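You operate a simulated robot arm through the tools that you are given. There is no shell and no other tool. Be economical: measure what you need, move in short steps, check, and stop when the job is done.

Carry out the task below with a simulated robot arm. There is one attempt and no reset: what you move stays moved.

TASK
Stack the cream carton marked "cord" from the top of the kitchen counter on top of the cream carton that says "patch". Then take the orange compass and leave it on the middle shelf under the counter. Then fetch the yellow towel roll and set it on the top of the low wooden table. Then take the green coffee bag and put it on the roof rack. The order counts. Set down upright: yellow towel roll.
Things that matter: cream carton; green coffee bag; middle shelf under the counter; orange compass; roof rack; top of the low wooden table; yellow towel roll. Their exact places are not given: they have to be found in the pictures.

Only the result counts: the job must be done as asked and must still hold three seconds after the hand-in. Knocking over, shifting, dropping, spilling or breaking anything else fails it. Flat cloth is picked up by pressing the open fingertips on it (5 to 10 N) and closing them slowly along it; thin cloth reads only 2 to 8 mm in the jaws.

THE ROBOT
A 7-joint arm with a two-finger parallel gripper on a trunk, on a base that drives. Base frame: it is fixed to the floor where the robot stands at the start and does not move with it; the origin is under the middle of the robot, x ahead of it, y to its left, z up; the surface under the hand at the start is at about z = 880. Readings come in mm, rad, newtons and seconds.
With the tool pointing down near the work surface it reaches from about 300 to 720 mm from the robot's upright axis, wherever it stands. Its first joint turns from -2.897 to 2.897 rad. Places, roughly: cream carton [500, 0, 1000]; green coffee bag [-8750, -1000, 750]; middle shelf under the counter [-5500, -100, 400]; orange compass [-8750, -750, 750]; roof rack [-8700, -2200, 800]; top of the low wooden table [-1800, -3100, 400]; yellow towel roll [-500, -1500, 750]. Payload 3.43 kg.
Tool frame: the origin (TCP) lies between the finger pads and is the grasp point; the fingertips stand 34 mm ahead of it; z points along the fingers, y is the line along which they close. Largest opening 128 mm; finger width 24, thickness 12; the body of the gripper, 48 by 130 mm, starts 96 mm behind the TCP.
Orientation is told as [roll, pitch, yaw] about the base's x, y, z axes, in that order, counted from this pose: with the fingers straight down and closing along the base's y, the tool's x points along the base's -x, its y along +y and its z along -z.

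THE INTERFACE
- The arm moves only by the tool servo_tool. Its argument "rows" is a list of rows, each a list of 7 numbers: the shift along the tool's x, y, z in mm, then the turn, a rotation vector about the tool's x, y, z in degrees, then the finger opening in mm, from 0 to 128. In form: [[dx, dy, dz, ax, ay, az, grip], ...]. A call has 1 to 10 rows; each row shifts and turns the commanded pose from where the row before left it, along the tool's axes as they then stand. Rows are played at 5 a second. More than 50 mm and 0.15 rad between two rows, or a gripper value outside its range, and nothing of the call is played. Where a pose cannot be reached the arm comes as near as it can. A force on the tool above 40 N (or 10 N above the force at the start of the call, whichever is more), or a blocked arm, ends the call early, and 0.2 s more pass. The fingers move at their own pace (about 108 mm/s each) and stop on an object; they squeeze with about 38 N. The grip force told is the motor's: it shows also when the fingers shut on nothing. Time passes only in rows, and 0.2 s behind the last, so rows that do not move let the fingers close. The reply holds the time, the measured pose of the TCP, the force on the tool along the base axes, the opening and the grip force, in the units named above and with some noise, with the torque about the TCP (base axes, N m) and any sound that the robot's microphone picked up.
- Cameras (640 x 400 px; columns grow to the right, rows downward): "scene" is now at [-6.2, 126.1, 1514.7]; the picture's right is [-0.16, -0.99, 0.00], its down [-0.61, 0.10, -0.79] and it looks along [0.78, -0.13, -0.62] (base axes); focal length 273 px, centre (320, 200). "wrist" rides on the gripper at [76, -11, -160] in the tool frame; the picture's right is [0.15, 0.99, 0.00], its down [-0.88, 0.13, -0.46] and it looks along [-0.45, 0.07, 0.89] (tool axes); focal length 234 px, centre (320, 200).
- grab_frame(camera): a new picture of that camera. No time passes.
- lift_body(by): slides the trunk up (or, below 0, down) by that many mm; the arm and the scene camera ride with it, the base frame stays. It gives what a move gives, with no picture.
- steer(legs): drives the robot by 1 to 6 legs, each [ahead, left, turn to the left] in mm, mm and rad, along the robot's own axes; the way and the turn of a leg run together, so that a leg with both is an arc; at most 1500 mm and 3.142 rad a leg. The arm and the cameras ride along, it lands a little off, and it stops where it bumps. It gives what a move gives.
- head_to(pan, tilt): turns the head with the scene camera to pan (to the left, within 1.501 rad either way) and tilt (down, from -0.506 to 1.204), counted from straight ahead of the robot. It gives what a move gives.
- probe_pixels(camera, pixels): there is no depth. For up to 12 entries [column, row, z] of the newest picture of that camera ("zoom" is the newest enlarged one), the place [x, y] in the base frame at which the ray of that pixel passes the height z, good to about 2 mm. No time passes.
- inspect(camera, box): a new picture of the part [left, top, right, bottom] of that camera's present view, enlarged. No time passes.
- finish_job(): hands the job in; it is judged then, once.

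Work in short steps. Measure before you move; look again where a grasp or a placing could have gone wrong, and mend it. You have 110 turns and 90 pictures in all, those below and enlarged ones among them. Open the gripper and draw the arm clear of the work before you hand the job in, unless the task says otherwise; then end with one line.

The tools are called after "Call:" as name(argument=value, ...) on one line, values as JSON. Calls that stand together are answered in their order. servo_tool: Moves the arm, as the interface text tells. Its arguments: {"type":"object","properties":{"rows":{"type":"array"}},"required":["rows"]} The other tools are called the same way: lift_body (by) slides the trunk up or down; steer (legs) drives the base; head_to (pan, tilt) turns the head that bears the scene camera; grab_frame (camera) takes a picture; probe_pixels (camera, pixels) gives the place at which the rays of pixels pass given heights; inspect (camera, box) takes an enlarged picture of a part of a camera's view; finish_job () hands the job in.

At the start:

```text
clock: 0.0
ee_pos: [440.4, 31.6, 1173.6]
orientation: [-0.002, 0.0, 0.001]
contact_force: [-1.0, 0.1, 0.0]
ft_torque: [-0.02, 0.02, -0.01]
grip_width: 128.1
finger_force: 0.0
trunk travel left (down, up): [-225.0, 99.0]
robot x, y, heading: [1.7, -0.8, 0.001]
head pan, tilt: [-0.164, 0.663]
```

scene: 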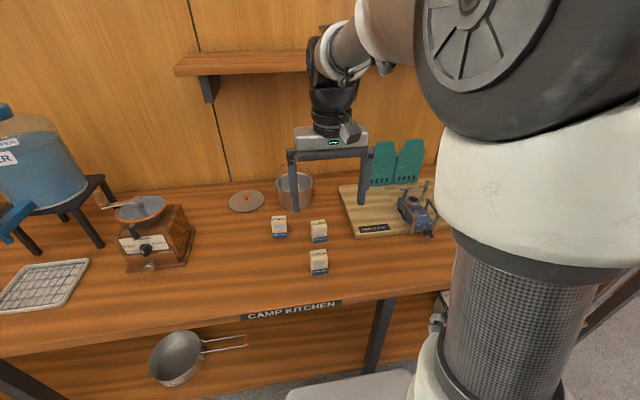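
wrist: 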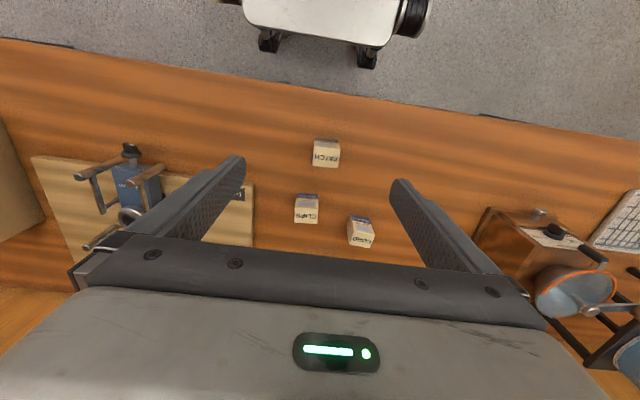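

Three small cartons are visible: in the wrist view at (326,154), (306,208), (361,231). I enlarge both views to read them.

Call:
inspect(camera="wrist", box=[260, 120, 420, 260])

Call:
inspect(camera="scene", box=[250, 190, 350, 290])

```text
2.86 times, centred on (340, 190) of wrist
```

zoom: 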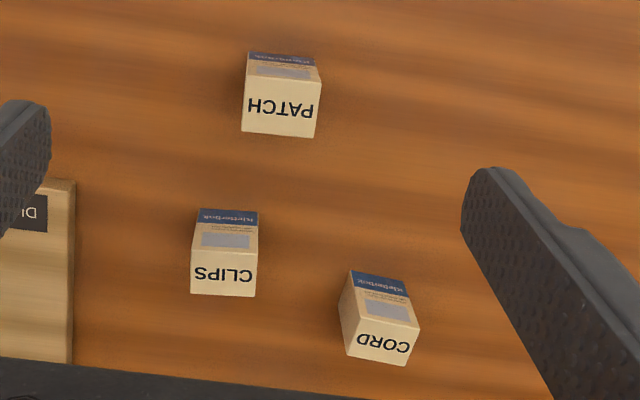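

```text
4.00 times, centred on (300, 240) of scene
```

zoom: 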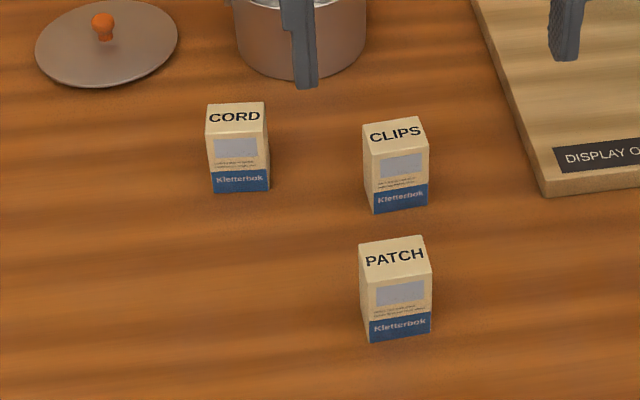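

Cord is at (234,148) of the scene zoom, patch at (397,290). I measure their footprint and tops at candidate heights.

Call:
probe_pixels(camera="zoom", pixels=[[214, 193, 880], [270, 190, 880], [208, 104, 930], [264, 101, 930], [208, 104, 940], [264, 101, 940], [370, 342, 880], [431, 332, 880], [358, 242, 930], [422, 235, 930], [358, 242, 940], [422, 235, 940]])

Call:
probe_pixels(camera="wrist", pixels=[[349.1, 244.3, 930], [370.1, 247.8, 930], [349.1, 244.3, 940], [370.1, 247.8, 940], [312.7, 166, 930], [338.6, 168, 930], [312.7, 166, 940], [338.6, 168, 940], [354, 215, 880], [369, 219, 880]])

```text
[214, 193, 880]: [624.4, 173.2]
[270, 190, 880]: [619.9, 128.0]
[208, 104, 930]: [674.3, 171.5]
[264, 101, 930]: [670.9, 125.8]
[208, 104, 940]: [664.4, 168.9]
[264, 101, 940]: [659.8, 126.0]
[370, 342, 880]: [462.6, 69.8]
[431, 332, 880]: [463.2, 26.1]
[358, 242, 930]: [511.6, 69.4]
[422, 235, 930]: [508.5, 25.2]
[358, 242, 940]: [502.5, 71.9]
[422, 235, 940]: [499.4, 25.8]
```

```text
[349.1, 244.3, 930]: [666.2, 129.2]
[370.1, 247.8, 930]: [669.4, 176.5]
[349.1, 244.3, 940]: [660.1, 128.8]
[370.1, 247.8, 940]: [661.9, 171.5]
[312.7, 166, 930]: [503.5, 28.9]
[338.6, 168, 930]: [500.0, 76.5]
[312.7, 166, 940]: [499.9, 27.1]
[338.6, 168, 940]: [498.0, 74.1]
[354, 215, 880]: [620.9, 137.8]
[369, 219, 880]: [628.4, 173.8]
```

Cord centre is about (642,150), top z≈940; patch centre about (482,49). I move above cord with the fingers at 90 mm and look.

Call:
servo_tool(rows=[[0, 0, 0, 0, 0, 0, 90], [-34, 20, 20, 0, 0, 0, 90], [-34, 20, 20, 0, 0, 0, 90], [-34, 20, 20, 0, 0, 0, 90], [-34, 20, 20, 0, 0, 0, 90], [-34, 20, 20, 0, 0, 0, 90], [-32, 18, 20, 0, 0, 0, 90], [0, 0, 30, 0, 0, 0, 90], [0, 0, 0, 0, 0, 0, 90]])

Call:
grab_frame(camera="wrist")

```text
clock: 2.0
ee_pos: [642.5, 150.7, 1026.1]
orientation: [0.0, -0.002, 0.0]
contact_force: [-0.1, -0.8, 0.1]
ft_torque: [0.0, -0.02, 0.01]
grip_width: 90.2
finger_force: 0.1
trunk travel left (down, up): [-225.0, 99.0]
robot x, y, heading: [-1.7, 0.9, 0.001]
head pan, tilt: [-0.164, 0.663]
```

```text
85 pictures are left
```

wrist: 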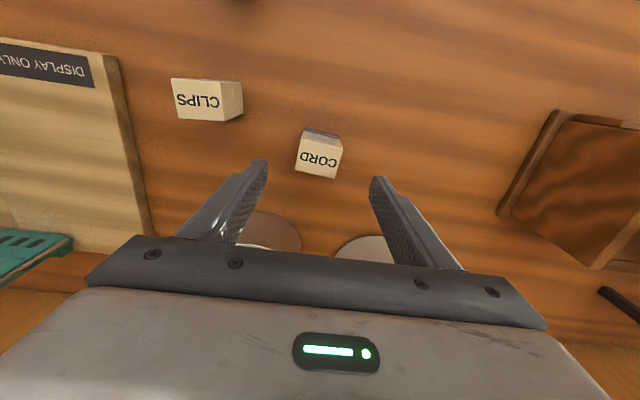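

I enlarge cord at (320,155) for its yaw and exact centre.

Call:
inspect(camera="wrist", box=[270, 110, 370, 200])

```text
4.44 times, centred on (320, 155) of wrist
```

zoom: 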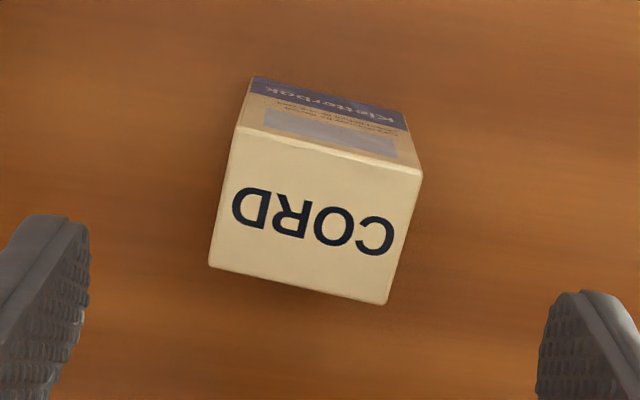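

Call:
probe_pixels(camera="zoom", pixels=[[236, 126, 940], [421, 172, 940], [385, 304, 940], [209, 266, 940], [253, 77, 880], [406, 125, 880], [236, 126, 945], [385, 304, 945]])

```text
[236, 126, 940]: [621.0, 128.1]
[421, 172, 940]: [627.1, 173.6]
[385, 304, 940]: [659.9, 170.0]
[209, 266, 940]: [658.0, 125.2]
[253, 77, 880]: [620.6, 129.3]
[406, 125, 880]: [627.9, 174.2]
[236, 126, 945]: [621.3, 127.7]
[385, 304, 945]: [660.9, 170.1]
```

Cord is centred at (641.5,149.2) with yaw about −0.09 rad. I turn 5°, descend to z≈924 and close.

Call:
servo_tool(rows=[[1, -1.5, 20, 0, 0, 5, 90], [0, 0, 40, 0, 0, 0, 90], [0, 0, 30, 0, 0, 0, 90], [0, 0, 12, 0, 0, 0, 90], [0, 0, 0, 0, 0, 0, 70], [0, 0, 0, 0, 0, 0, 50], [0, 0, 0, 0, 0, 0, 30], [0, 0, 0, 0, 0, 0, 30]])

Call:
inspect(camera="wrist", box=[220, 80, 420, 280])

```text
clock: 3.8
ee_pos: [642.3, 149.3, 922.8]
orientation: [0.0, -0.001, -0.087]
contact_force: [0.2, -0.8, -0.3]
ft_torque: [0.02, 0.02, -0.02]
grip_width: 44.3
finger_force: 38.0
trunk travel left (down, up): [-225.0, 99.0]
robot x, y, heading: [-0.8, 1.3, 0.007]
head pan, tilt: [-0.164, 0.663]
```

```text
2.00 times, centred on (320, 180) of wrist
```

zoom: 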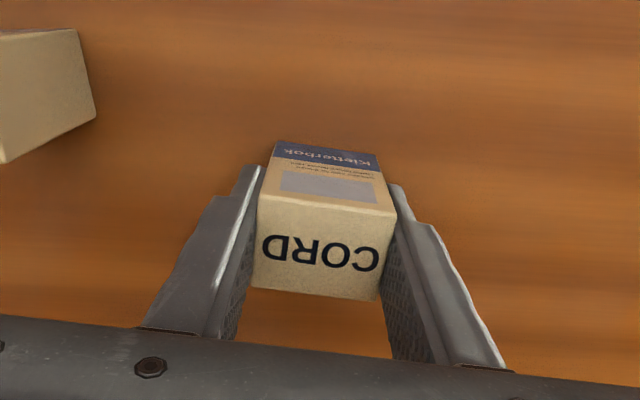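

Cord is held (44 mm). I lift 110 mm, turn back, and carry it over patch, staying high.

Call:
servo_tool(rows=[[0, 0, -40, 0, 0, 0, 30], [0, 0, -40, 0, 0, 0, 30], [0, 0, -40, 0, 0, -5, 30], [40, -25, 0, 0, 0, 0, 30], [40, -25, 0, 0, 0, 0, 30], [40, -25, 0, 0, 0, 0, 30], [40, -25, 0, 0, 0, 0, 30], [0, 0, 0, 0, 0, 0, 30]])

Call:
inspect(camera="wrist", box=[220, 80, 420, 280])

Call:
inspect(camera="scene", box=[260, 190, 380, 290])

```text
clock: 5.6
ee_pos: [480.3, 48.3, 1043.4]
orientation: [-0.001, -0.001, -0.001]
contact_force: [-0.1, 0.0, 0.1]
ft_torque: [0.01, -0.04, 0.0]
grip_width: 44.4
finger_force: 38.1
trunk travel left (down, up): [-225.0, 99.0]
robot x, y, heading: [1.0, 5.0, -0.001]
head pan, tilt: [-0.164, 0.663]
```

```text
2.00 times, centred on (320, 180) of wrist
```

zoom: 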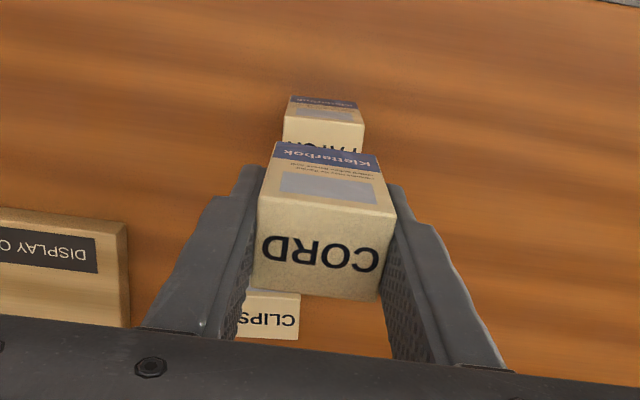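

```text
4.00 times, centred on (320, 240) of scene
```

zoom: 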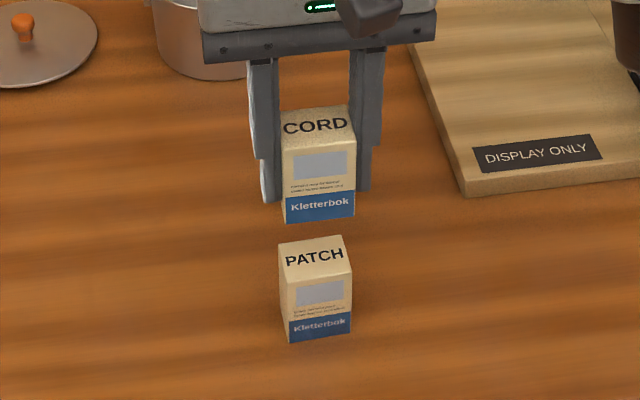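

Now I compare patch's corners with the held carton's corners (bottom now at z≈1000, top 1060).

Call:
probe_pixels(camera="zoom", pixels=[[285, 223, 1000.5], [355, 216, 1000.5], [281, 145, 1060.5], [356, 137, 1060.5], [283, 113, 1060.5], [290, 341, 880], [351, 333, 880], [280, 283, 940], [352, 272, 940], [278, 242, 940], [342, 236, 940]])

Call:
probe_pixels(camera="wrist", pixels=[[305, 128, 880], [339, 131.5, 880], [302.5, 138.5, 940], [342, 142, 940], [288.5, 176.5, 1060.5], [356.5, 190, 1060.5], [286.5, 223.5, 1060.5], [349, 229.5, 1060.5]])

```text
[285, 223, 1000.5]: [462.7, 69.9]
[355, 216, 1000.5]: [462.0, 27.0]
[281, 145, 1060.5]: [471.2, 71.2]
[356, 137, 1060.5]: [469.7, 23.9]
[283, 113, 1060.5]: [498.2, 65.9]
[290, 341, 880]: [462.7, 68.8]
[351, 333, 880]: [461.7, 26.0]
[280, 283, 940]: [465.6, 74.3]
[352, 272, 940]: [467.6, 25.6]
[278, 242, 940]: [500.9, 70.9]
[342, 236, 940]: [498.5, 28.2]
```

```text
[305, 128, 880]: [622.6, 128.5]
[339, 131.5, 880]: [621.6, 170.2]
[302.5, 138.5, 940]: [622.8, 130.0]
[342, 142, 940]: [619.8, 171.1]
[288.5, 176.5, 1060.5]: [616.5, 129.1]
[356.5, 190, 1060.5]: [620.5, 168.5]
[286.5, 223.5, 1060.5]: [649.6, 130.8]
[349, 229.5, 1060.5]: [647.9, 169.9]
```

Held and patch footprints agree within ~1 mm. I descend to about 2 mm above contact.

Call:
servo_tool(rows=[[0, -0.7, 20, 0, 0, 0, 30], [0, 0, 20, 0, 0, 0, 30], [0, 0, 12, 0, 0, 0, 30], [0, 0, 6, 0, 0, 0, 30], [0, 0, 0, 0, 0, 0, 30]])

Call:
inspect(camera="scene", box=[260, 190, 380, 290])

```text
clock: 6.8
ee_pos: [481.8, 47.7, 988.3]
orientation: [0.0, -0.007, 0.001]
contact_force: [-2.4, -2.0, 32.8]
ft_torque: [-0.12, 0.31, -0.02]
grip_width: 44.4
finger_force: 38.4
trunk travel left (down, up): [-225.0, 99.0]
robot x, y, heading: [1.7, 1.9, 0.002]
head pan, tilt: [-0.164, 0.663]
```

```text
4.00 times, centred on (320, 240) of scene
```

zoom: 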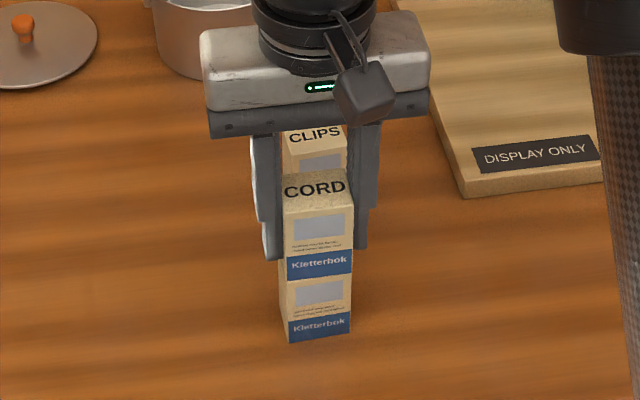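

Already in contact (33 N), stack looks aligned. I relieve 3 mm, open gently to 80 and withdraw upward.

Call:
servo_tool(rows=[[0, 0, -3, 0, 0, 0, 30], [0, 0, 0, 0, 0, 0, 50], [0, 0, 0, 0, 0, 0, 70], [0, 0, 0, 0, 0, 0, 84], [0, 0, -15, 0, 0, 0, 84], [0, 0, -40, 0, 0, 0, 84], [0, 0, -50, 0, 0, 0, 84], [0, 0, -50, 0, 0, 0, 84], [0, 0, -40, 0, 0, 0, 84]])

Call:
inspect(camera="scene", box=[260, 190, 380, 290])

```text
clock: 8.8
ee_pos: [482.1, 49.1, 1183.1]
orientation: [-0.001, 0.0, 0.0]
contact_force: [0.0, -0.7, 0.7]
ft_torque: [-0.01, 0.01, 0.01]
grip_width: 83.8
finger_force: 0.1
trunk travel left (down, up): [-225.0, 99.0]
robot x, y, heading: [-0.7, 0.1, -0.003]
head pan, tilt: [-0.164, 0.663]
```

```text
4.00 times, centred on (320, 240) of scene
```

zoom: 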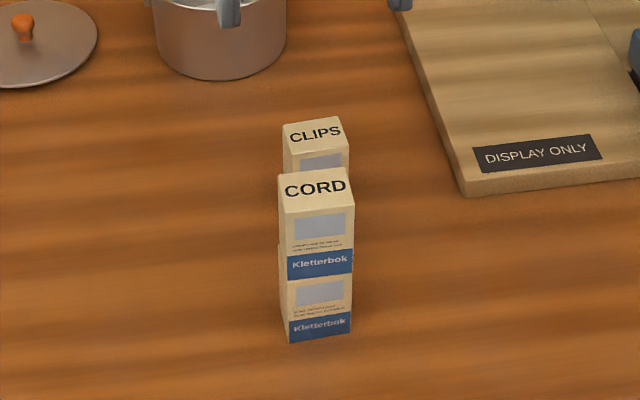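

The stack stands well. Before driving I look to both sides with the head.

Call:
head_to(pan=-1.5, tilt=0.35)

Call:
grab_frame(camera="scene")

Call:
head_to(pan=1.5, tilt=0.35)

Call:
grab_frame(camera="scene")

```text
clock: 10.3
ee_pos: [481.6, 47.4, 1181.7]
orientation: [-0.001, -0.001, 0.0]
contact_force: [0.4, 0.4, 0.8]
ft_torque: [-0.01, 0.02, -0.02]
grip_width: 83.9
finger_force: 0.0
trunk travel left (down, up): [-225.0, 99.0]
robot x, y, heading: [-1.6, 1.5, 0.001]
head pan, tilt: [-1.499, 0.351]
```

```text
78 pictures are left
```

scene: 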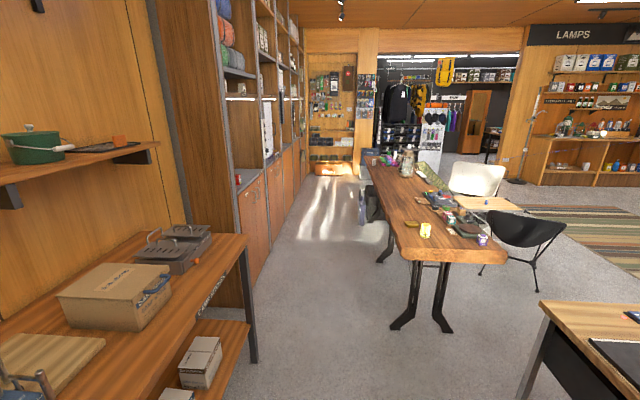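

```text
clock: 12.9
ee_pos: [481.7, 48.1, 1181.8]
orientation: [-0.001, 0.0, 0.001]
contact_force: [-0.5, -0.9, 0.0]
ft_torque: [0.04, -0.01, 0.02]
grip_width: 83.8
finger_force: 0.0
trunk travel left (down, up): [-225.0, 99.0]
robot x, y, heading: [4.2, 0.3, -0.0]
head pan, tilt: [1.499, 0.351]
```

```text
77 pictures are left
```

scene: 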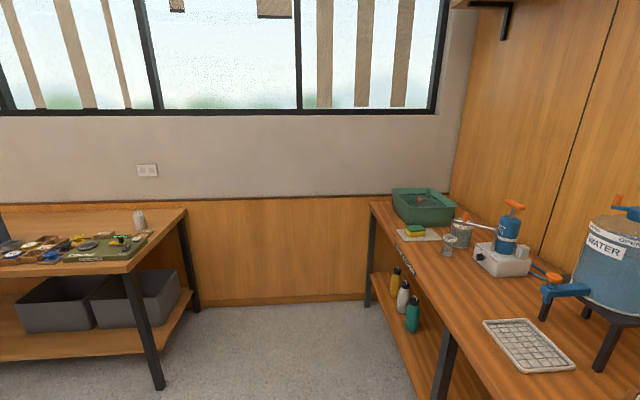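

I probe table legs and the towel roll to map the floor: left-behind table and the right pictures' tables.

Call:
probe_pixels(camera="scene", pixels=[[160, 385, 0], [196, 310, 0], [185, 210, 750], [130, 265, 750], [0, 275, 750], [440, 380, 0]])

Call:
head_to(pan=-1.5, tilt=0.6)

Call:
grab_frame(camera="scene")

```text
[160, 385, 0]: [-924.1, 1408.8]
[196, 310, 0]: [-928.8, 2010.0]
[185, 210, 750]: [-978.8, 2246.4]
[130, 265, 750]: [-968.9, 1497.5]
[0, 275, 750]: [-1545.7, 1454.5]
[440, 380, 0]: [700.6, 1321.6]
```

```text
clock: 15.5
ee_pos: [482.6, 48.1, 1183.0]
orientation: [0.001, -0.001, 0.0]
contact_force: [-0.9, 0.3, 0.7]
ft_torque: [-0.05, 0.01, 0.01]
grip_width: 84.1
finger_force: 0.0
trunk travel left (down, up): [-225.0, 99.0]
robot x, y, heading: [0.9, -1.7, -0.001]
head pan, tilt: [-1.499, 0.6]
```

```text
76 pictures are left
```

scene: 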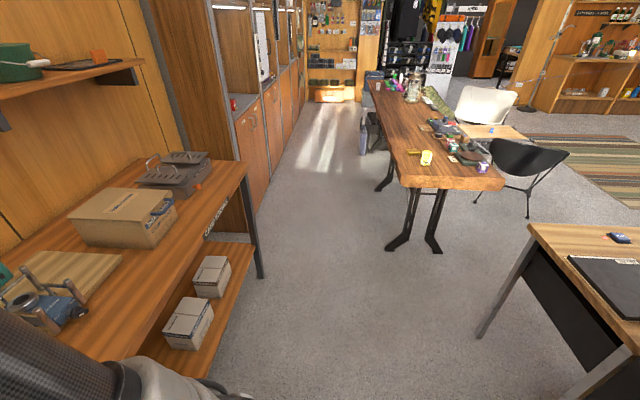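

I probe the long table's and desk's corners and the yellow roll at (427,158).

Call:
probe_pixels(camera="scene", pixels=[[480, 338, 0], [530, 225, 740], [620, 350, 740], [390, 250, 0], [436, 252, 0], [400, 185, 750], [503, 190, 750], [372, 85, 750], [426, 165, 750], [535, 215, 0], [475, 203, 0]])

Call:
inspect(camera="scene", box=[360, 60, 580, 200])

```text
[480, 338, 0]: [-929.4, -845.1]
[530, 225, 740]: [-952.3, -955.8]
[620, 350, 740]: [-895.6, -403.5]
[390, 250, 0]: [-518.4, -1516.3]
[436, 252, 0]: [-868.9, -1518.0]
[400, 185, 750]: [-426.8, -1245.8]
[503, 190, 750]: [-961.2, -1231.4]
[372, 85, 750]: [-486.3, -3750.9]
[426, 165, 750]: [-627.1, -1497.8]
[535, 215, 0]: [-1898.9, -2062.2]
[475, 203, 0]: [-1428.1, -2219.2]
```

```text
2.86 times, centred on (470, 130) of scene
```

zoom: 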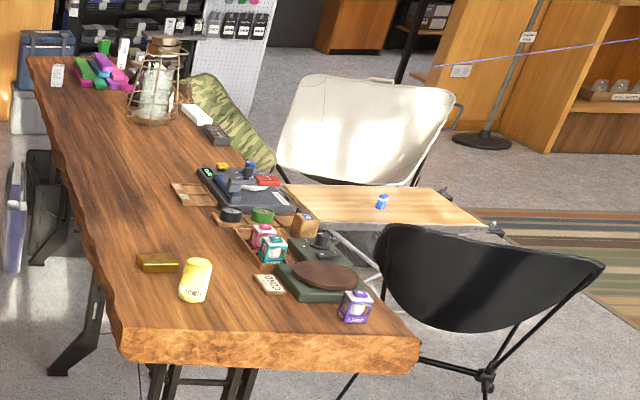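

The roll stands on the long table at about (-627,-1498). I retract the arm, back 200 mm and turn left to look behind.

Call:
servo_tool(rows=[[40, -15, -10, 0, 0, 0, 84], [40, -15, -10, 0, 0, 0, 84], [40, -15, -10, 0, 0, 0, 84], [40, 0, -10, 0, 0, 0, 84]])

Call:
head_to(pan=0.6, tilt=0.4)

Call:
steer(legs=[[-250, 0, 0], [0, 0, 1.57]])

Call:
grab_frame(camera="scene")

```text
clock: 16.7
ee_pos: [327.9, 0.8, 1176.0]
orientation: [-0.002, 0.15, -0.009]
contact_force: [0.6, -0.5, -0.8]
ft_torque: [-0.01, 0.0, 0.0]
grip_width: 84.2
finger_force: 0.0
trunk travel left (down, up): [-225.0, 99.0]
robot x, y, heading: [0.7, 1.0, 0.001]
head pan, tilt: [-1.499, 0.6]
stopped in row 4: the arm was blocked; the commanded pose is now the measured one
```

```text
clock: 18.7
ee_pos: [327.7, 0.2, 1178.7]
orientation: [-0.003, 0.144, -0.005]
contact_force: [0.3, 0.1, -0.2]
ft_torque: [0.02, 0.02, 0.0]
grip_width: 84.1
finger_force: 0.1
trunk travel left (down, up): [-225.0, 99.0]
robot x, y, heading: [-0.0, -3.0, -0.002]
head pan, tilt: [0.6, 0.4]
```

```text
clock: 24.4
ee_pos: [-247.3, 326.6, 1179.1]
orientation: [-0.002, 0.144, 1.553]
contact_force: [-0.3, -0.4, 0.7]
ft_torque: [0.0, 0.01, 0.02]
grip_width: 83.9
finger_force: 0.0
trunk travel left (down, up): [-225.0, 99.0]
robot x, y, heading: [-254.7, -0.8, 1.56]
head pan, tilt: [0.6, 0.4]
```

```text
74 pictures are left
```

scene: 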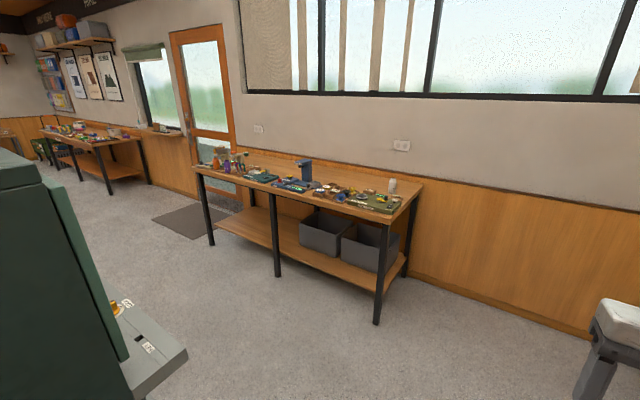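

A clear aisle runs in −x along the window wall. I pan left to see the green thing and beyond.

Call:
head_to(pan=1.4, tilt=0.45)

Call:
grab_frame(camera="scene")

```text
clock: 25.5
ee_pos: [-247.5, 327.5, 1178.2]
orientation: [-0.003, 0.144, 1.552]
contact_force: [1.0, -0.4, -0.8]
ft_torque: [0.01, 0.0, 0.0]
grip_width: 84.5
finger_force: 0.0
trunk travel left (down, up): [-225.0, 99.0]
robot x, y, heading: [-246.6, 0.4, 1.559]
head pan, tilt: [1.4, 0.45]
```

```text
73 pictures are left
```

scene: 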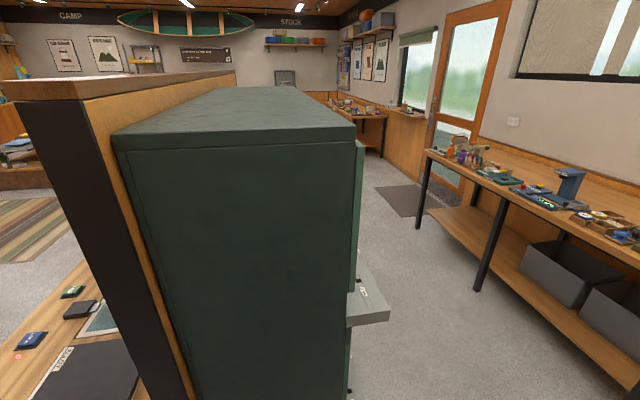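

I probe the cabinet's drawer corner and aisle edges to plan a path.

Call:
probe_pixels(camera="scene", pixels=[[390, 318, 700], [390, 318, 400], [353, 385, 0], [355, 137, 1250], [120, 140, 1250], [417, 228, 0], [478, 290, 0], [385, 158, 0], [425, 150, 750], [385, 115, 750]])

```text
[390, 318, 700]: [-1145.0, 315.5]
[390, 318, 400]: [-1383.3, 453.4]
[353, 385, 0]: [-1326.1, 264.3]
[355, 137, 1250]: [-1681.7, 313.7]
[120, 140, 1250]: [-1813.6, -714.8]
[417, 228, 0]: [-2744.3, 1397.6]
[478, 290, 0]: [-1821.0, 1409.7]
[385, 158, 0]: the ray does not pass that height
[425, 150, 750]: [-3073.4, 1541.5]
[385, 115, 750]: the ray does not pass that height
```

The aisle centre is near y≈930. I go there, turn to face −x and drive 1500, then look.

Call:
steer(legs=[[920, 0, 0], [0, 0, 1.58], [1400, 0, 0]])

Call:
head_to(pan=0.3, tilt=0.3)

Call:
grab_frame(camera="scene")

```text
clock: 40.9
ee_pos: [-1961.8, 923.2, 1178.3]
orientation: [-0.005, 0.143, 3.135]
contact_force: [-0.1, -0.5, -0.5]
ft_torque: [-0.02, 0.02, -0.04]
grip_width: 83.8
finger_force: 0.0
trunk travel left (down, up): [-225.0, 99.0]
robot x, y, heading: [-1636.6, 927.5, 3.146]
head pan, tilt: [1.4, 0.45]
```

```text
clock: 42.2
ee_pos: [-1961.6, 922.9, 1179.0]
orientation: [-0.002, 0.142, 3.137]
contact_force: [0.8, 0.2, 0.7]
ft_torque: [0.02, 0.01, -0.01]
grip_width: 84.2
finger_force: 0.1
trunk travel left (down, up): [-225.0, 99.0]
robot x, y, heading: [-1634.7, 925.8, 3.143]
head pan, tilt: [0.3, 0.3]
```

```text
72 pictures are left
```

scene: 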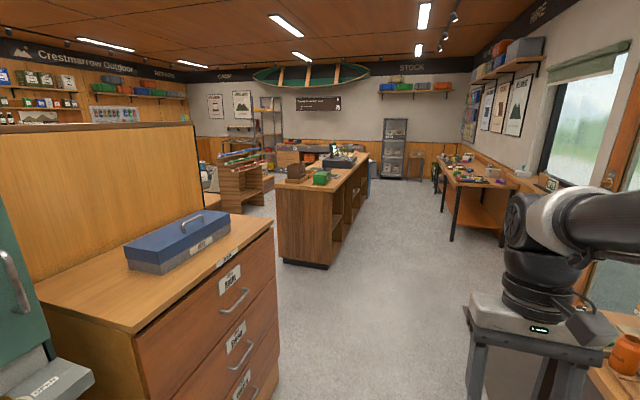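

The island counter with shelves stands ahead at (320,200). I probe its corners and the right-hand table's.

Call:
probe_pixels(camera="scene", pixels=[[330, 268, 0], [282, 260, 0], [333, 188, 900], [277, 185, 900], [369, 153, 900], [452, 240, 0], [503, 245, 0], [368, 205, 0], [282, 398, 0], [455, 185, 750]])

Call:
inspect(camera="scene", box=[180, 80, 540, 290])

```text
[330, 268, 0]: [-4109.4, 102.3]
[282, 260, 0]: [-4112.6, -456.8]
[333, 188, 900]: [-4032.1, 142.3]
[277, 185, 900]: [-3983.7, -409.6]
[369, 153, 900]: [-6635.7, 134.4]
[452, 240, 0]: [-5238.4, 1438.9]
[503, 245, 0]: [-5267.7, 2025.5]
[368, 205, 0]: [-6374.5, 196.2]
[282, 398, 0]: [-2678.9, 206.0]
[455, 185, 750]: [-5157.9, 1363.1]
```

```text
1.78 times, centred on (360, 185) of scene
```

zoom: 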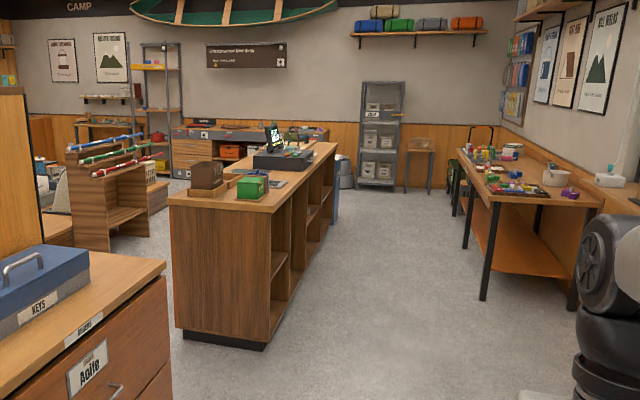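

Counter's open side faces y≈140; aisle centre y≈800. I drive on to x≈-5500 and look forward and at the shelves.

Call:
steer(legs=[[1290, 30, 0], [1290, 30, 0], [1290, 30, 0]])

Call:
grab_frame(camera="scene")

Call:
head_to(pan=1.3, tilt=0.65)

Call:
grab_frame(camera="scene")

```text
clock: 60.8
ee_pos: [-5819.5, 873.0, 1179.0]
orientation: [-0.003, 0.143, 3.12]
contact_force: [0.3, 0.0, 0.6]
ft_torque: [-0.03, -0.01, -0.01]
grip_width: 84.0
finger_force: 0.1
trunk travel left (down, up): [-225.0, 99.0]
robot x, y, heading: [-5491.7, 868.9, 3.126]
head pan, tilt: [0.3, 0.3]
```

```text
70 pictures are left
```

scene: 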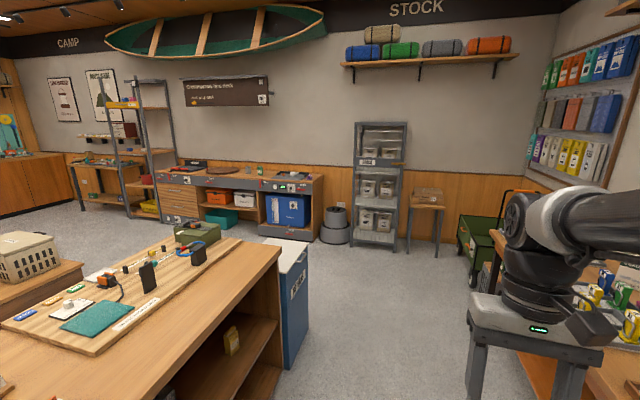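

```text
clock: 62.1
ee_pos: [-5818.4, 874.1, 1179.3]
orientation: [-0.003, 0.144, 3.12]
contact_force: [0.6, 0.4, 0.3]
ft_torque: [-0.01, -0.02, 0.01]
grip_width: 84.1
finger_force: 0.1
trunk travel left (down, up): [-225.0, 99.0]
robot x, y, heading: [-5487.9, 869.3, 3.126]
head pan, tilt: [1.3, 0.649]
```

```text
69 pictures are left
```

scene: 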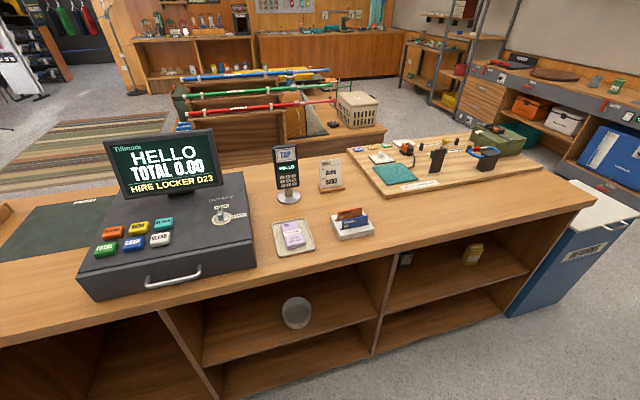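

The island's middle shelf bays are visible. I probe the blue bin's far edge, the cup and the shelf front, then plan the path to the wall bench.

Call:
probe_pixels(camera="scene", pixels=[[590, 287, 0], [638, 215, 850], [512, 318, 0], [296, 322, 450], [370, 313, 450], [205, 368, 450], [530, 272, 450], [600, 205, 900], [390, 265, 850]])

Call:
steer(legs=[[1000, 0, 0], [1000, 0, 0.015]])

Call:
head_to(pan=0.6, tilt=0.4)

Call:
grab_frame(camera="scene")

```text
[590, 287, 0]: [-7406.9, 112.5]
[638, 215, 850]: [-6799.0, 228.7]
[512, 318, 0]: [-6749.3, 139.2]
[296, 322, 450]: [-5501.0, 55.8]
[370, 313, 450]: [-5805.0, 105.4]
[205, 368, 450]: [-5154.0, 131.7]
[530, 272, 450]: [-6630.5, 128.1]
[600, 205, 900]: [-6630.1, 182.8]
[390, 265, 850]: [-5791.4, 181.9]
```

```text
clock: 72.0
ee_pos: [-7817.6, 882.7, 1178.8]
orientation: [-0.004, 0.142, -3.139]
contact_force: [0.0, -0.1, -0.4]
ft_torque: [0.0, -0.02, 0.03]
grip_width: 83.9
finger_force: 0.2
trunk travel left (down, up): [-225.0, 99.0]
robot x, y, heading: [-7490.2, 890.0, -3.13]
head pan, tilt: [1.3, 0.649]
```

```text
clock: 73.1
ee_pos: [-7818.1, 881.5, 1178.8]
orientation: [-0.001, 0.144, -3.138]
contact_force: [0.1, -0.8, -0.8]
ft_torque: [-0.01, 0.03, -0.03]
grip_width: 84.2
finger_force: 0.0
trunk travel left (down, up): [-225.0, 99.0]
robot x, y, heading: [-7491.0, 887.9, -3.133]
head pan, tilt: [0.6, 0.4]
```

```text
68 pictures are left
```

scene: 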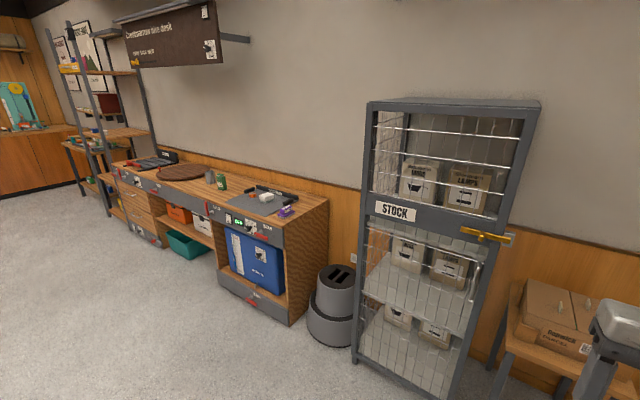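

The bench shows a green bag near (221,181). I enlarge the bench top and probe its edge.

Call:
inspect(camera="scene", box=[60, 140, 340, 260])

Call:
probe_pixels(camera="scene", pixels=[[282, 232, 740], [328, 201, 740], [215, 205, 740], [150, 180, 740], [221, 188, 740], [290, 324, 0], [215, 290, 0], [305, 330, 0], [165, 245, 0]])

```text
2.29 times, centred on (200, 200) of scene
```

zoom: 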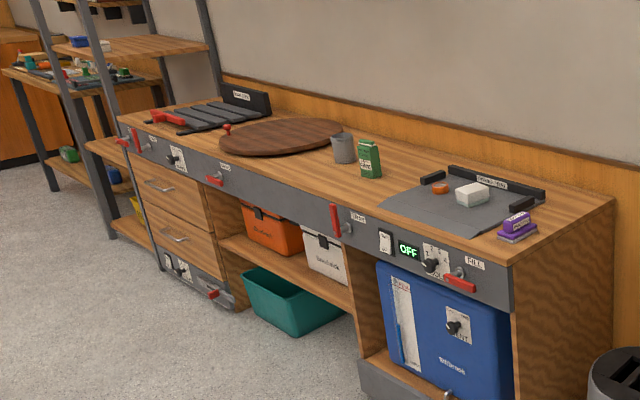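

```text
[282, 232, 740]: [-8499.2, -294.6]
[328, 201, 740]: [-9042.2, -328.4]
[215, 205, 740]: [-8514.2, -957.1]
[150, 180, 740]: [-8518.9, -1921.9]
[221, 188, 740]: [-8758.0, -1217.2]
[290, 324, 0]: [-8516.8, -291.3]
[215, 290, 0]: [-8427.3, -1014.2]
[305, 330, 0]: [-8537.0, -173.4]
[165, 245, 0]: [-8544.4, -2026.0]
```

The compass (orange disc at zoom (440,188)) and bag sit on the bench, front edge x≈-8510. I move to y≈-800 sideways and look again from x≈-7800.

Call:
steer(legs=[[0, 1400, -0.012], [300, 290, 0]])

Call:
head_to(pan=0.3, tilt=0.6)

Call:
grab_frame(camera="scene")

```text
clock: 89.8
ee_pos: [-8114.6, -813.4, 1179.6]
orientation: [-0.003, 0.145, 3.132]
contact_force: [0.0, 0.5, 0.0]
ft_torque: [0.0, 0.04, 0.03]
grip_width: 83.9
finger_force: 0.1
trunk travel left (down, up): [-225.0, 99.0]
robot x, y, heading: [-7788.4, -812.5, 3.134]
head pan, tilt: [0.6, 0.4]
```

```text
clock: 90.6
ee_pos: [-8113.8, -813.2, 1178.2]
orientation: [-0.005, 0.144, 3.13]
contact_force: [0.1, 0.0, 0.4]
ft_torque: [-0.03, -0.01, -0.01]
grip_width: 84.0
finger_force: 0.1
trunk travel left (down, up): [-225.0, 99.0]
robot x, y, heading: [-7784.5, -815.2, 3.135]
head pan, tilt: [0.3, 0.6]
```

```text
66 pictures are left
```

scene: 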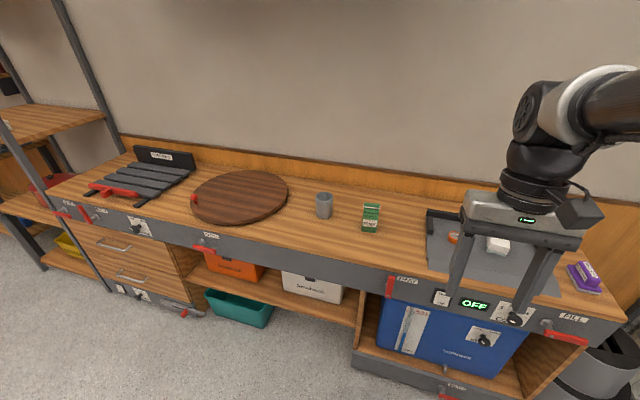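

I enlarge the slatted object at left and the compass area.

Call:
inspect(camera="scene", box=[60, 130, 300, 250])

Call:
inspect(camera="scene", box=[340, 180, 620, 340])

```text
2.67 times, centred on (180, 190) of scene
```

zoom: 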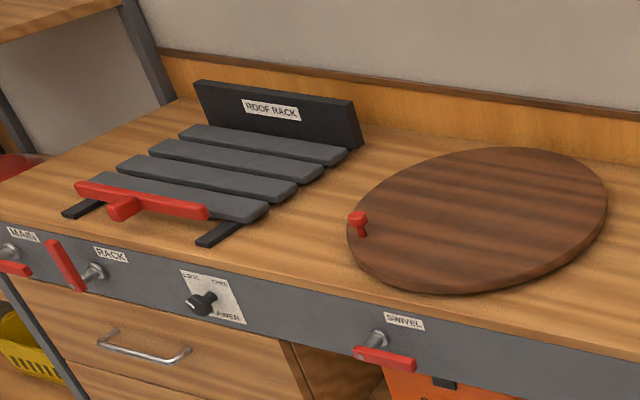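

```text
2.29 times, centred on (480, 260) of scene
```

zoom: 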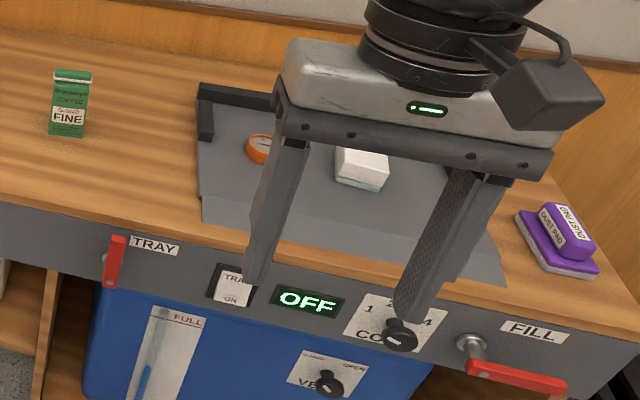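

Roof rack is labelled. I probe the compass at zoom (259,148), bag base and tray parts.

Call:
probe_pixels(camera="zoom", pixels=[[247, 153, 750], [271, 153, 750], [259, 163, 745], [260, 135, 760], [50, 135, 740], [83, 138, 740], [335, 183, 750], [388, 190, 750], [205, 140, 745], [270, 110, 745], [203, 222, 740]])

Call:
steer(legs=[[340, 0, 0.007]])

Call:
head_to(pan=0.1, tilt=0.8)

Call:
grab_frame(camera="scene")

Call:
grab_frame(camera="wrist")

```text
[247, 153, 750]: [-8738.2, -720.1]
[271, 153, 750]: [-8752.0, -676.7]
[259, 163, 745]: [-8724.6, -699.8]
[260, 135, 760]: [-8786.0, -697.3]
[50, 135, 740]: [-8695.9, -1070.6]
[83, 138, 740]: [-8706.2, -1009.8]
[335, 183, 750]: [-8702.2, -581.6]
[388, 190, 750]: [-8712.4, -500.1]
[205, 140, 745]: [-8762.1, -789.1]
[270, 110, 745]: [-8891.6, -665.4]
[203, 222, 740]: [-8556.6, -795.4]
```

```text
clock: 92.8
ee_pos: [-8426.3, -813.0, 1178.2]
orientation: [-0.003, 0.145, 3.13]
contact_force: [0.1, -0.4, 0.8]
ft_torque: [0.0, -0.06, 0.04]
grip_width: 84.2
finger_force: 0.0
trunk travel left (down, up): [-225.0, 99.0]
robot x, y, heading: [-8096.7, -812.0, 3.138]
head pan, tilt: [0.3, 0.6]
stopped in leg 1: the robot was blocked; the commanded pose is now the measured one
```

```text
clock: 93.5
ee_pos: [-8425.5, -813.8, 1178.8]
orientation: [-0.004, 0.144, 3.129]
contact_force: [0.5, 0.6, 0.3]
ft_torque: [0.02, 0.0, -0.03]
grip_width: 84.2
finger_force: 0.0
trunk travel left (down, up): [-225.0, 99.0]
robot x, y, heading: [-8097.3, -813.4, 3.133]
head pan, tilt: [0.099, 0.799]
```

```text
63 pictures are left
```

scene: 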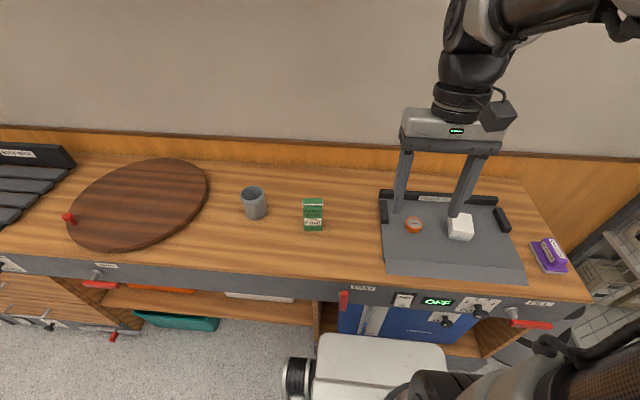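

```text
62 pictures are left
```

wrist: 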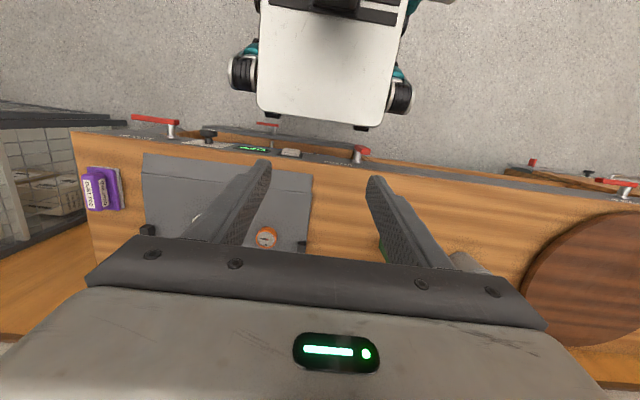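

The base touched something at the bench front; I back 20 mm, straighten the tool (8° about tool y) and move over the compass for a closer look.

Call:
steer(legs=[[-20, 0, 0]])

Call:
servo_tool(rows=[[-10, 0, 0, 0, -4.1, 0, 100], [-10, 0, 0, 0, -4.1, 0, 100], [-40, -14, 20, 0, 0, 0, 100], [-40, -14, 20, 0, 0, 0, 100], [-40, -14, 20, 0, 0, 0, 100], [-40, -14, 20, 0, 0, 0, 100], [-40, -14, 20, 0, 0, 0, 100], [-40, -14, 20, 0, 0, 0, 100], [-40, -14, 20, 0, 0, 0, 100], [-30, -14, 20, 0, 0, 0, 100]])

Call:
grab_frame(camera="wrist")

```text
clock: 94.3
ee_pos: [-8404.6, -814.1, 1178.2]
orientation: [-0.003, 0.143, 3.13]
contact_force: [-0.7, -0.3, 0.8]
ft_torque: [0.05, 0.01, 0.02]
grip_width: 84.0
finger_force: 0.1
trunk travel left (down, up): [-225.0, 99.0]
robot x, y, heading: [-8078.8, -814.8, 3.139]
head pan, tilt: [0.099, 0.799]
```

```text
clock: 96.5
ee_pos: [-8733.8, -695.3, 1016.9]
orientation: [-0.002, 0.0, 3.129]
contact_force: [-0.2, 0.5, 0.5]
ft_torque: [0.01, 0.0, -0.03]
grip_width: 100.0
finger_force: 0.1
trunk travel left (down, up): [-225.0, 99.0]
robot x, y, heading: [-8078.3, -816.7, 3.132]
head pan, tilt: [0.099, 0.799]
```

```text
61 pictures are left
```

wrist: 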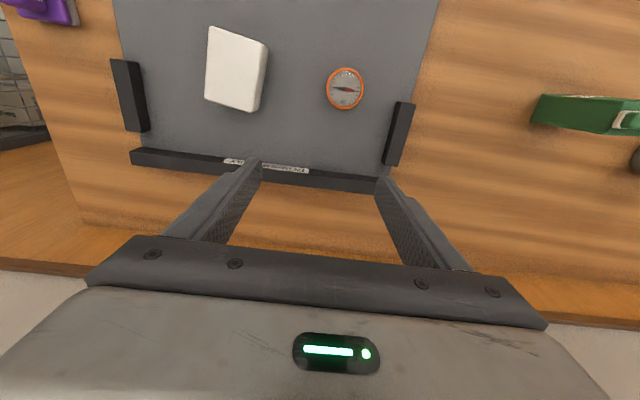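

I enlarge the compass at (345,88) and measure it.

Call:
inspect(camera="wrist", box=[300, 50, 440, 200])

Call:
inspect(camera="scene", box=[360, 170, 480, 270])

```text
2.67 times, centred on (370, 125) of wrist
```

zoom: 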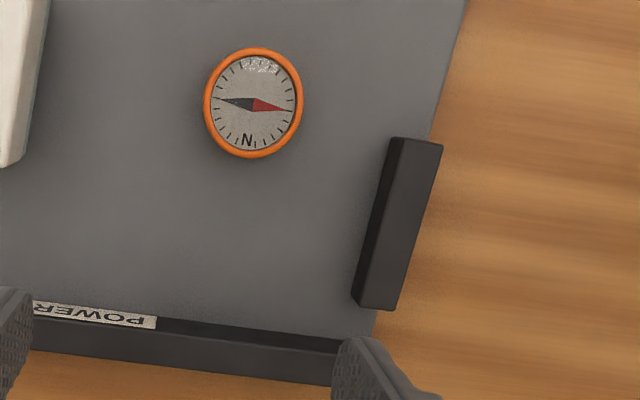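

```text
4.00 times, centred on (420, 220) of scene
```

zoom: 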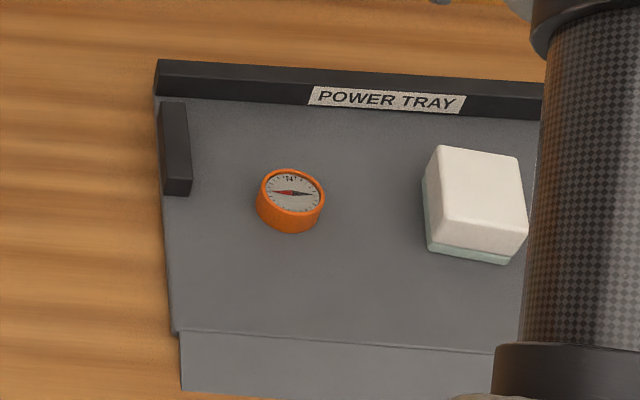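

I triangulate the compass face centre from both views at several heights.

Call:
probe_pixels(camera="zoom", pixels=[[292, 190, 750], [292, 190, 765], [292, 190, 780], [259, 190, 765], [325, 193, 765], [292, 233, 745], [292, 233, 755], [175, 195, 750], [165, 300, 745]])

Call:
probe_pixels(camera="wrist", pixels=[[345, 88.5, 750], [345, 88.5, 765], [345, 88.5, 780], [326.5, 88, 765], [363.5, 88, 765], [345, 109, 765], [345, 68, 765], [386, 164, 760], [400, 164, 760], [414, 104, 760]])

```text
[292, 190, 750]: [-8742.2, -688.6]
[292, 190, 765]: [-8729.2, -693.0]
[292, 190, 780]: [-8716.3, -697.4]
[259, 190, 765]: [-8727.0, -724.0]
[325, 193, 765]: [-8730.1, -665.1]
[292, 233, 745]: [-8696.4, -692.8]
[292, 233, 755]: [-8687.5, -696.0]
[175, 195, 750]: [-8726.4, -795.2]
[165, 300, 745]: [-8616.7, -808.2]
```

```text
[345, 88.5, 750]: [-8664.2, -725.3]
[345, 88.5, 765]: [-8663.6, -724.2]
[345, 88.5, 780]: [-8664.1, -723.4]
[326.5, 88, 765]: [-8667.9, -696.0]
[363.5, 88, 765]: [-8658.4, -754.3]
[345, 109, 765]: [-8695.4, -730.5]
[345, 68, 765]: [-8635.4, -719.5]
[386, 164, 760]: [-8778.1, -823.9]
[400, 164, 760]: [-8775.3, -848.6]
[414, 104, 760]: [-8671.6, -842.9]
```

The two views only agree at z≈840 for the compass top: it is at about (-8664,-718), tray ≈810. I move above it and lower to z≈920 to verify.

Call:
servo_tool(rows=[[35, 11, 0, 0, 0, 0, 90], [35, 11, 0, 0, 0, 0, 90], [0, 0, 45, 0, 0, 0, 90], [0, 0, 45, 0, 0, 0, 90], [0, 0, 0, 0, 0, 0, 90]])

Call:
grab_frame(camera="wrist")

Call:
inspect(camera="scene", box=[360, 170, 480, 270])

```text
clock: 97.7
ee_pos: [-8663.8, -721.4, 925.5]
orientation: [-0.005, 0.001, 3.128]
contact_force: [1.2, -0.2, 0.0]
ft_torque: [-0.02, 0.0, -0.02]
grip_width: 89.9
finger_force: 0.2
trunk travel left (down, up): [-225.0, 99.0]
robot x, y, heading: [-8081.1, -815.5, 3.133]
head pan, tilt: [0.099, 0.799]
```

```text
58 pictures are left
```

wrist: 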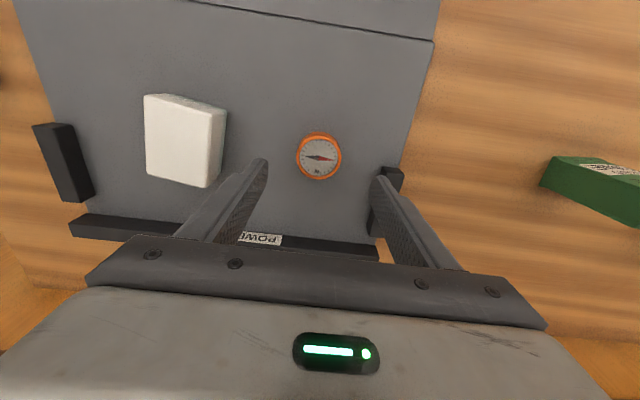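

```text
4.00 times, centred on (420, 220) of scene
```

zoom: 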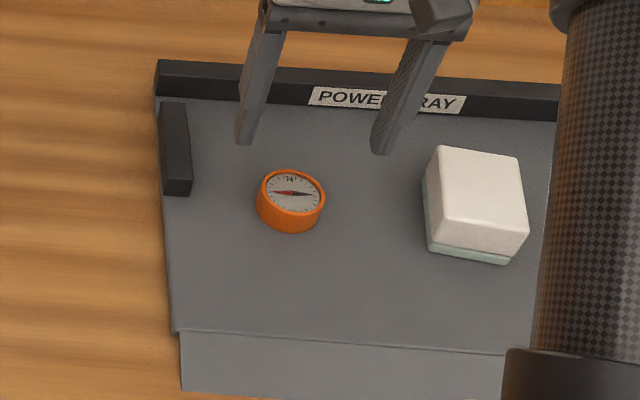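

I probe the compass from this nearer view.

Call:
probe_pixels(camera="wrist", pixels=[[319, 156, 840], [319, 156, 825], [296, 156, 840], [342, 156, 840], [319, 181, 840], [319, 132, 840], [220, 185, 840], [385, 170, 820]])

Call:
probe_pixels(camera="zoom", pixels=[[292, 190, 825], [292, 190, 840], [259, 190, 840], [325, 193, 840], [292, 233, 805], [292, 233, 812]])

```text
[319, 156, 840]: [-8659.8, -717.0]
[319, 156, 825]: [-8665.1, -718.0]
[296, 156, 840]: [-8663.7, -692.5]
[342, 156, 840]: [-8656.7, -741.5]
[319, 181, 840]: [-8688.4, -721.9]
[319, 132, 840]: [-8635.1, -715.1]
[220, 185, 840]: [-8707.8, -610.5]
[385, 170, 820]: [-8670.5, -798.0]
```

```text
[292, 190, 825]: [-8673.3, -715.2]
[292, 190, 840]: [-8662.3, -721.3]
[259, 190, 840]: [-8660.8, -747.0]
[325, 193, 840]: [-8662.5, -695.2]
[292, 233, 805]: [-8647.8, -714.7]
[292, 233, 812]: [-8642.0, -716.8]
```

Compass at (-8661,-718), diameter ≈50, top ≈840. I lower to z≈852 and close gently.

Call:
servo_tool(rows=[[2.5, -3, 25, 0, 0, 0, 90], [0, 0, 25, 0, 0, 0, 90], [0, 0, 15, 0, 0, 0, 90], [0, 0, 8, 0, 0, 0, 90], [0, 0, 0, 0, 0, 0, 70], [0, 0, 0, 0, 0, 0, 55], [0, 0, 0, 0, 0, 0, 40], [0, 0, 0, 0, 0, 0, 40]])

Call:
inspect(camera="scene", box=[360, 170, 480, 270])

```text
clock: 99.5
ee_pos: [-8661.9, -717.0, 852.9]
orientation: [-0.003, 0.0, 3.129]
contact_force: [-0.5, 0.8, -0.6]
ft_torque: [0.0, 0.02, -0.01]
grip_width: 48.5
finger_force: 38.2
trunk travel left (down, up): [-225.0, 99.0]
robot x, y, heading: [-8078.2, -813.7, 3.131]
head pan, tilt: [0.099, 0.799]
```

```text
4.00 times, centred on (420, 220) of scene
```

zoom: 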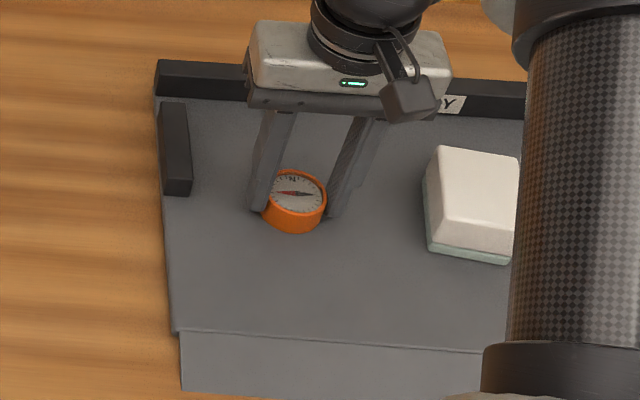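

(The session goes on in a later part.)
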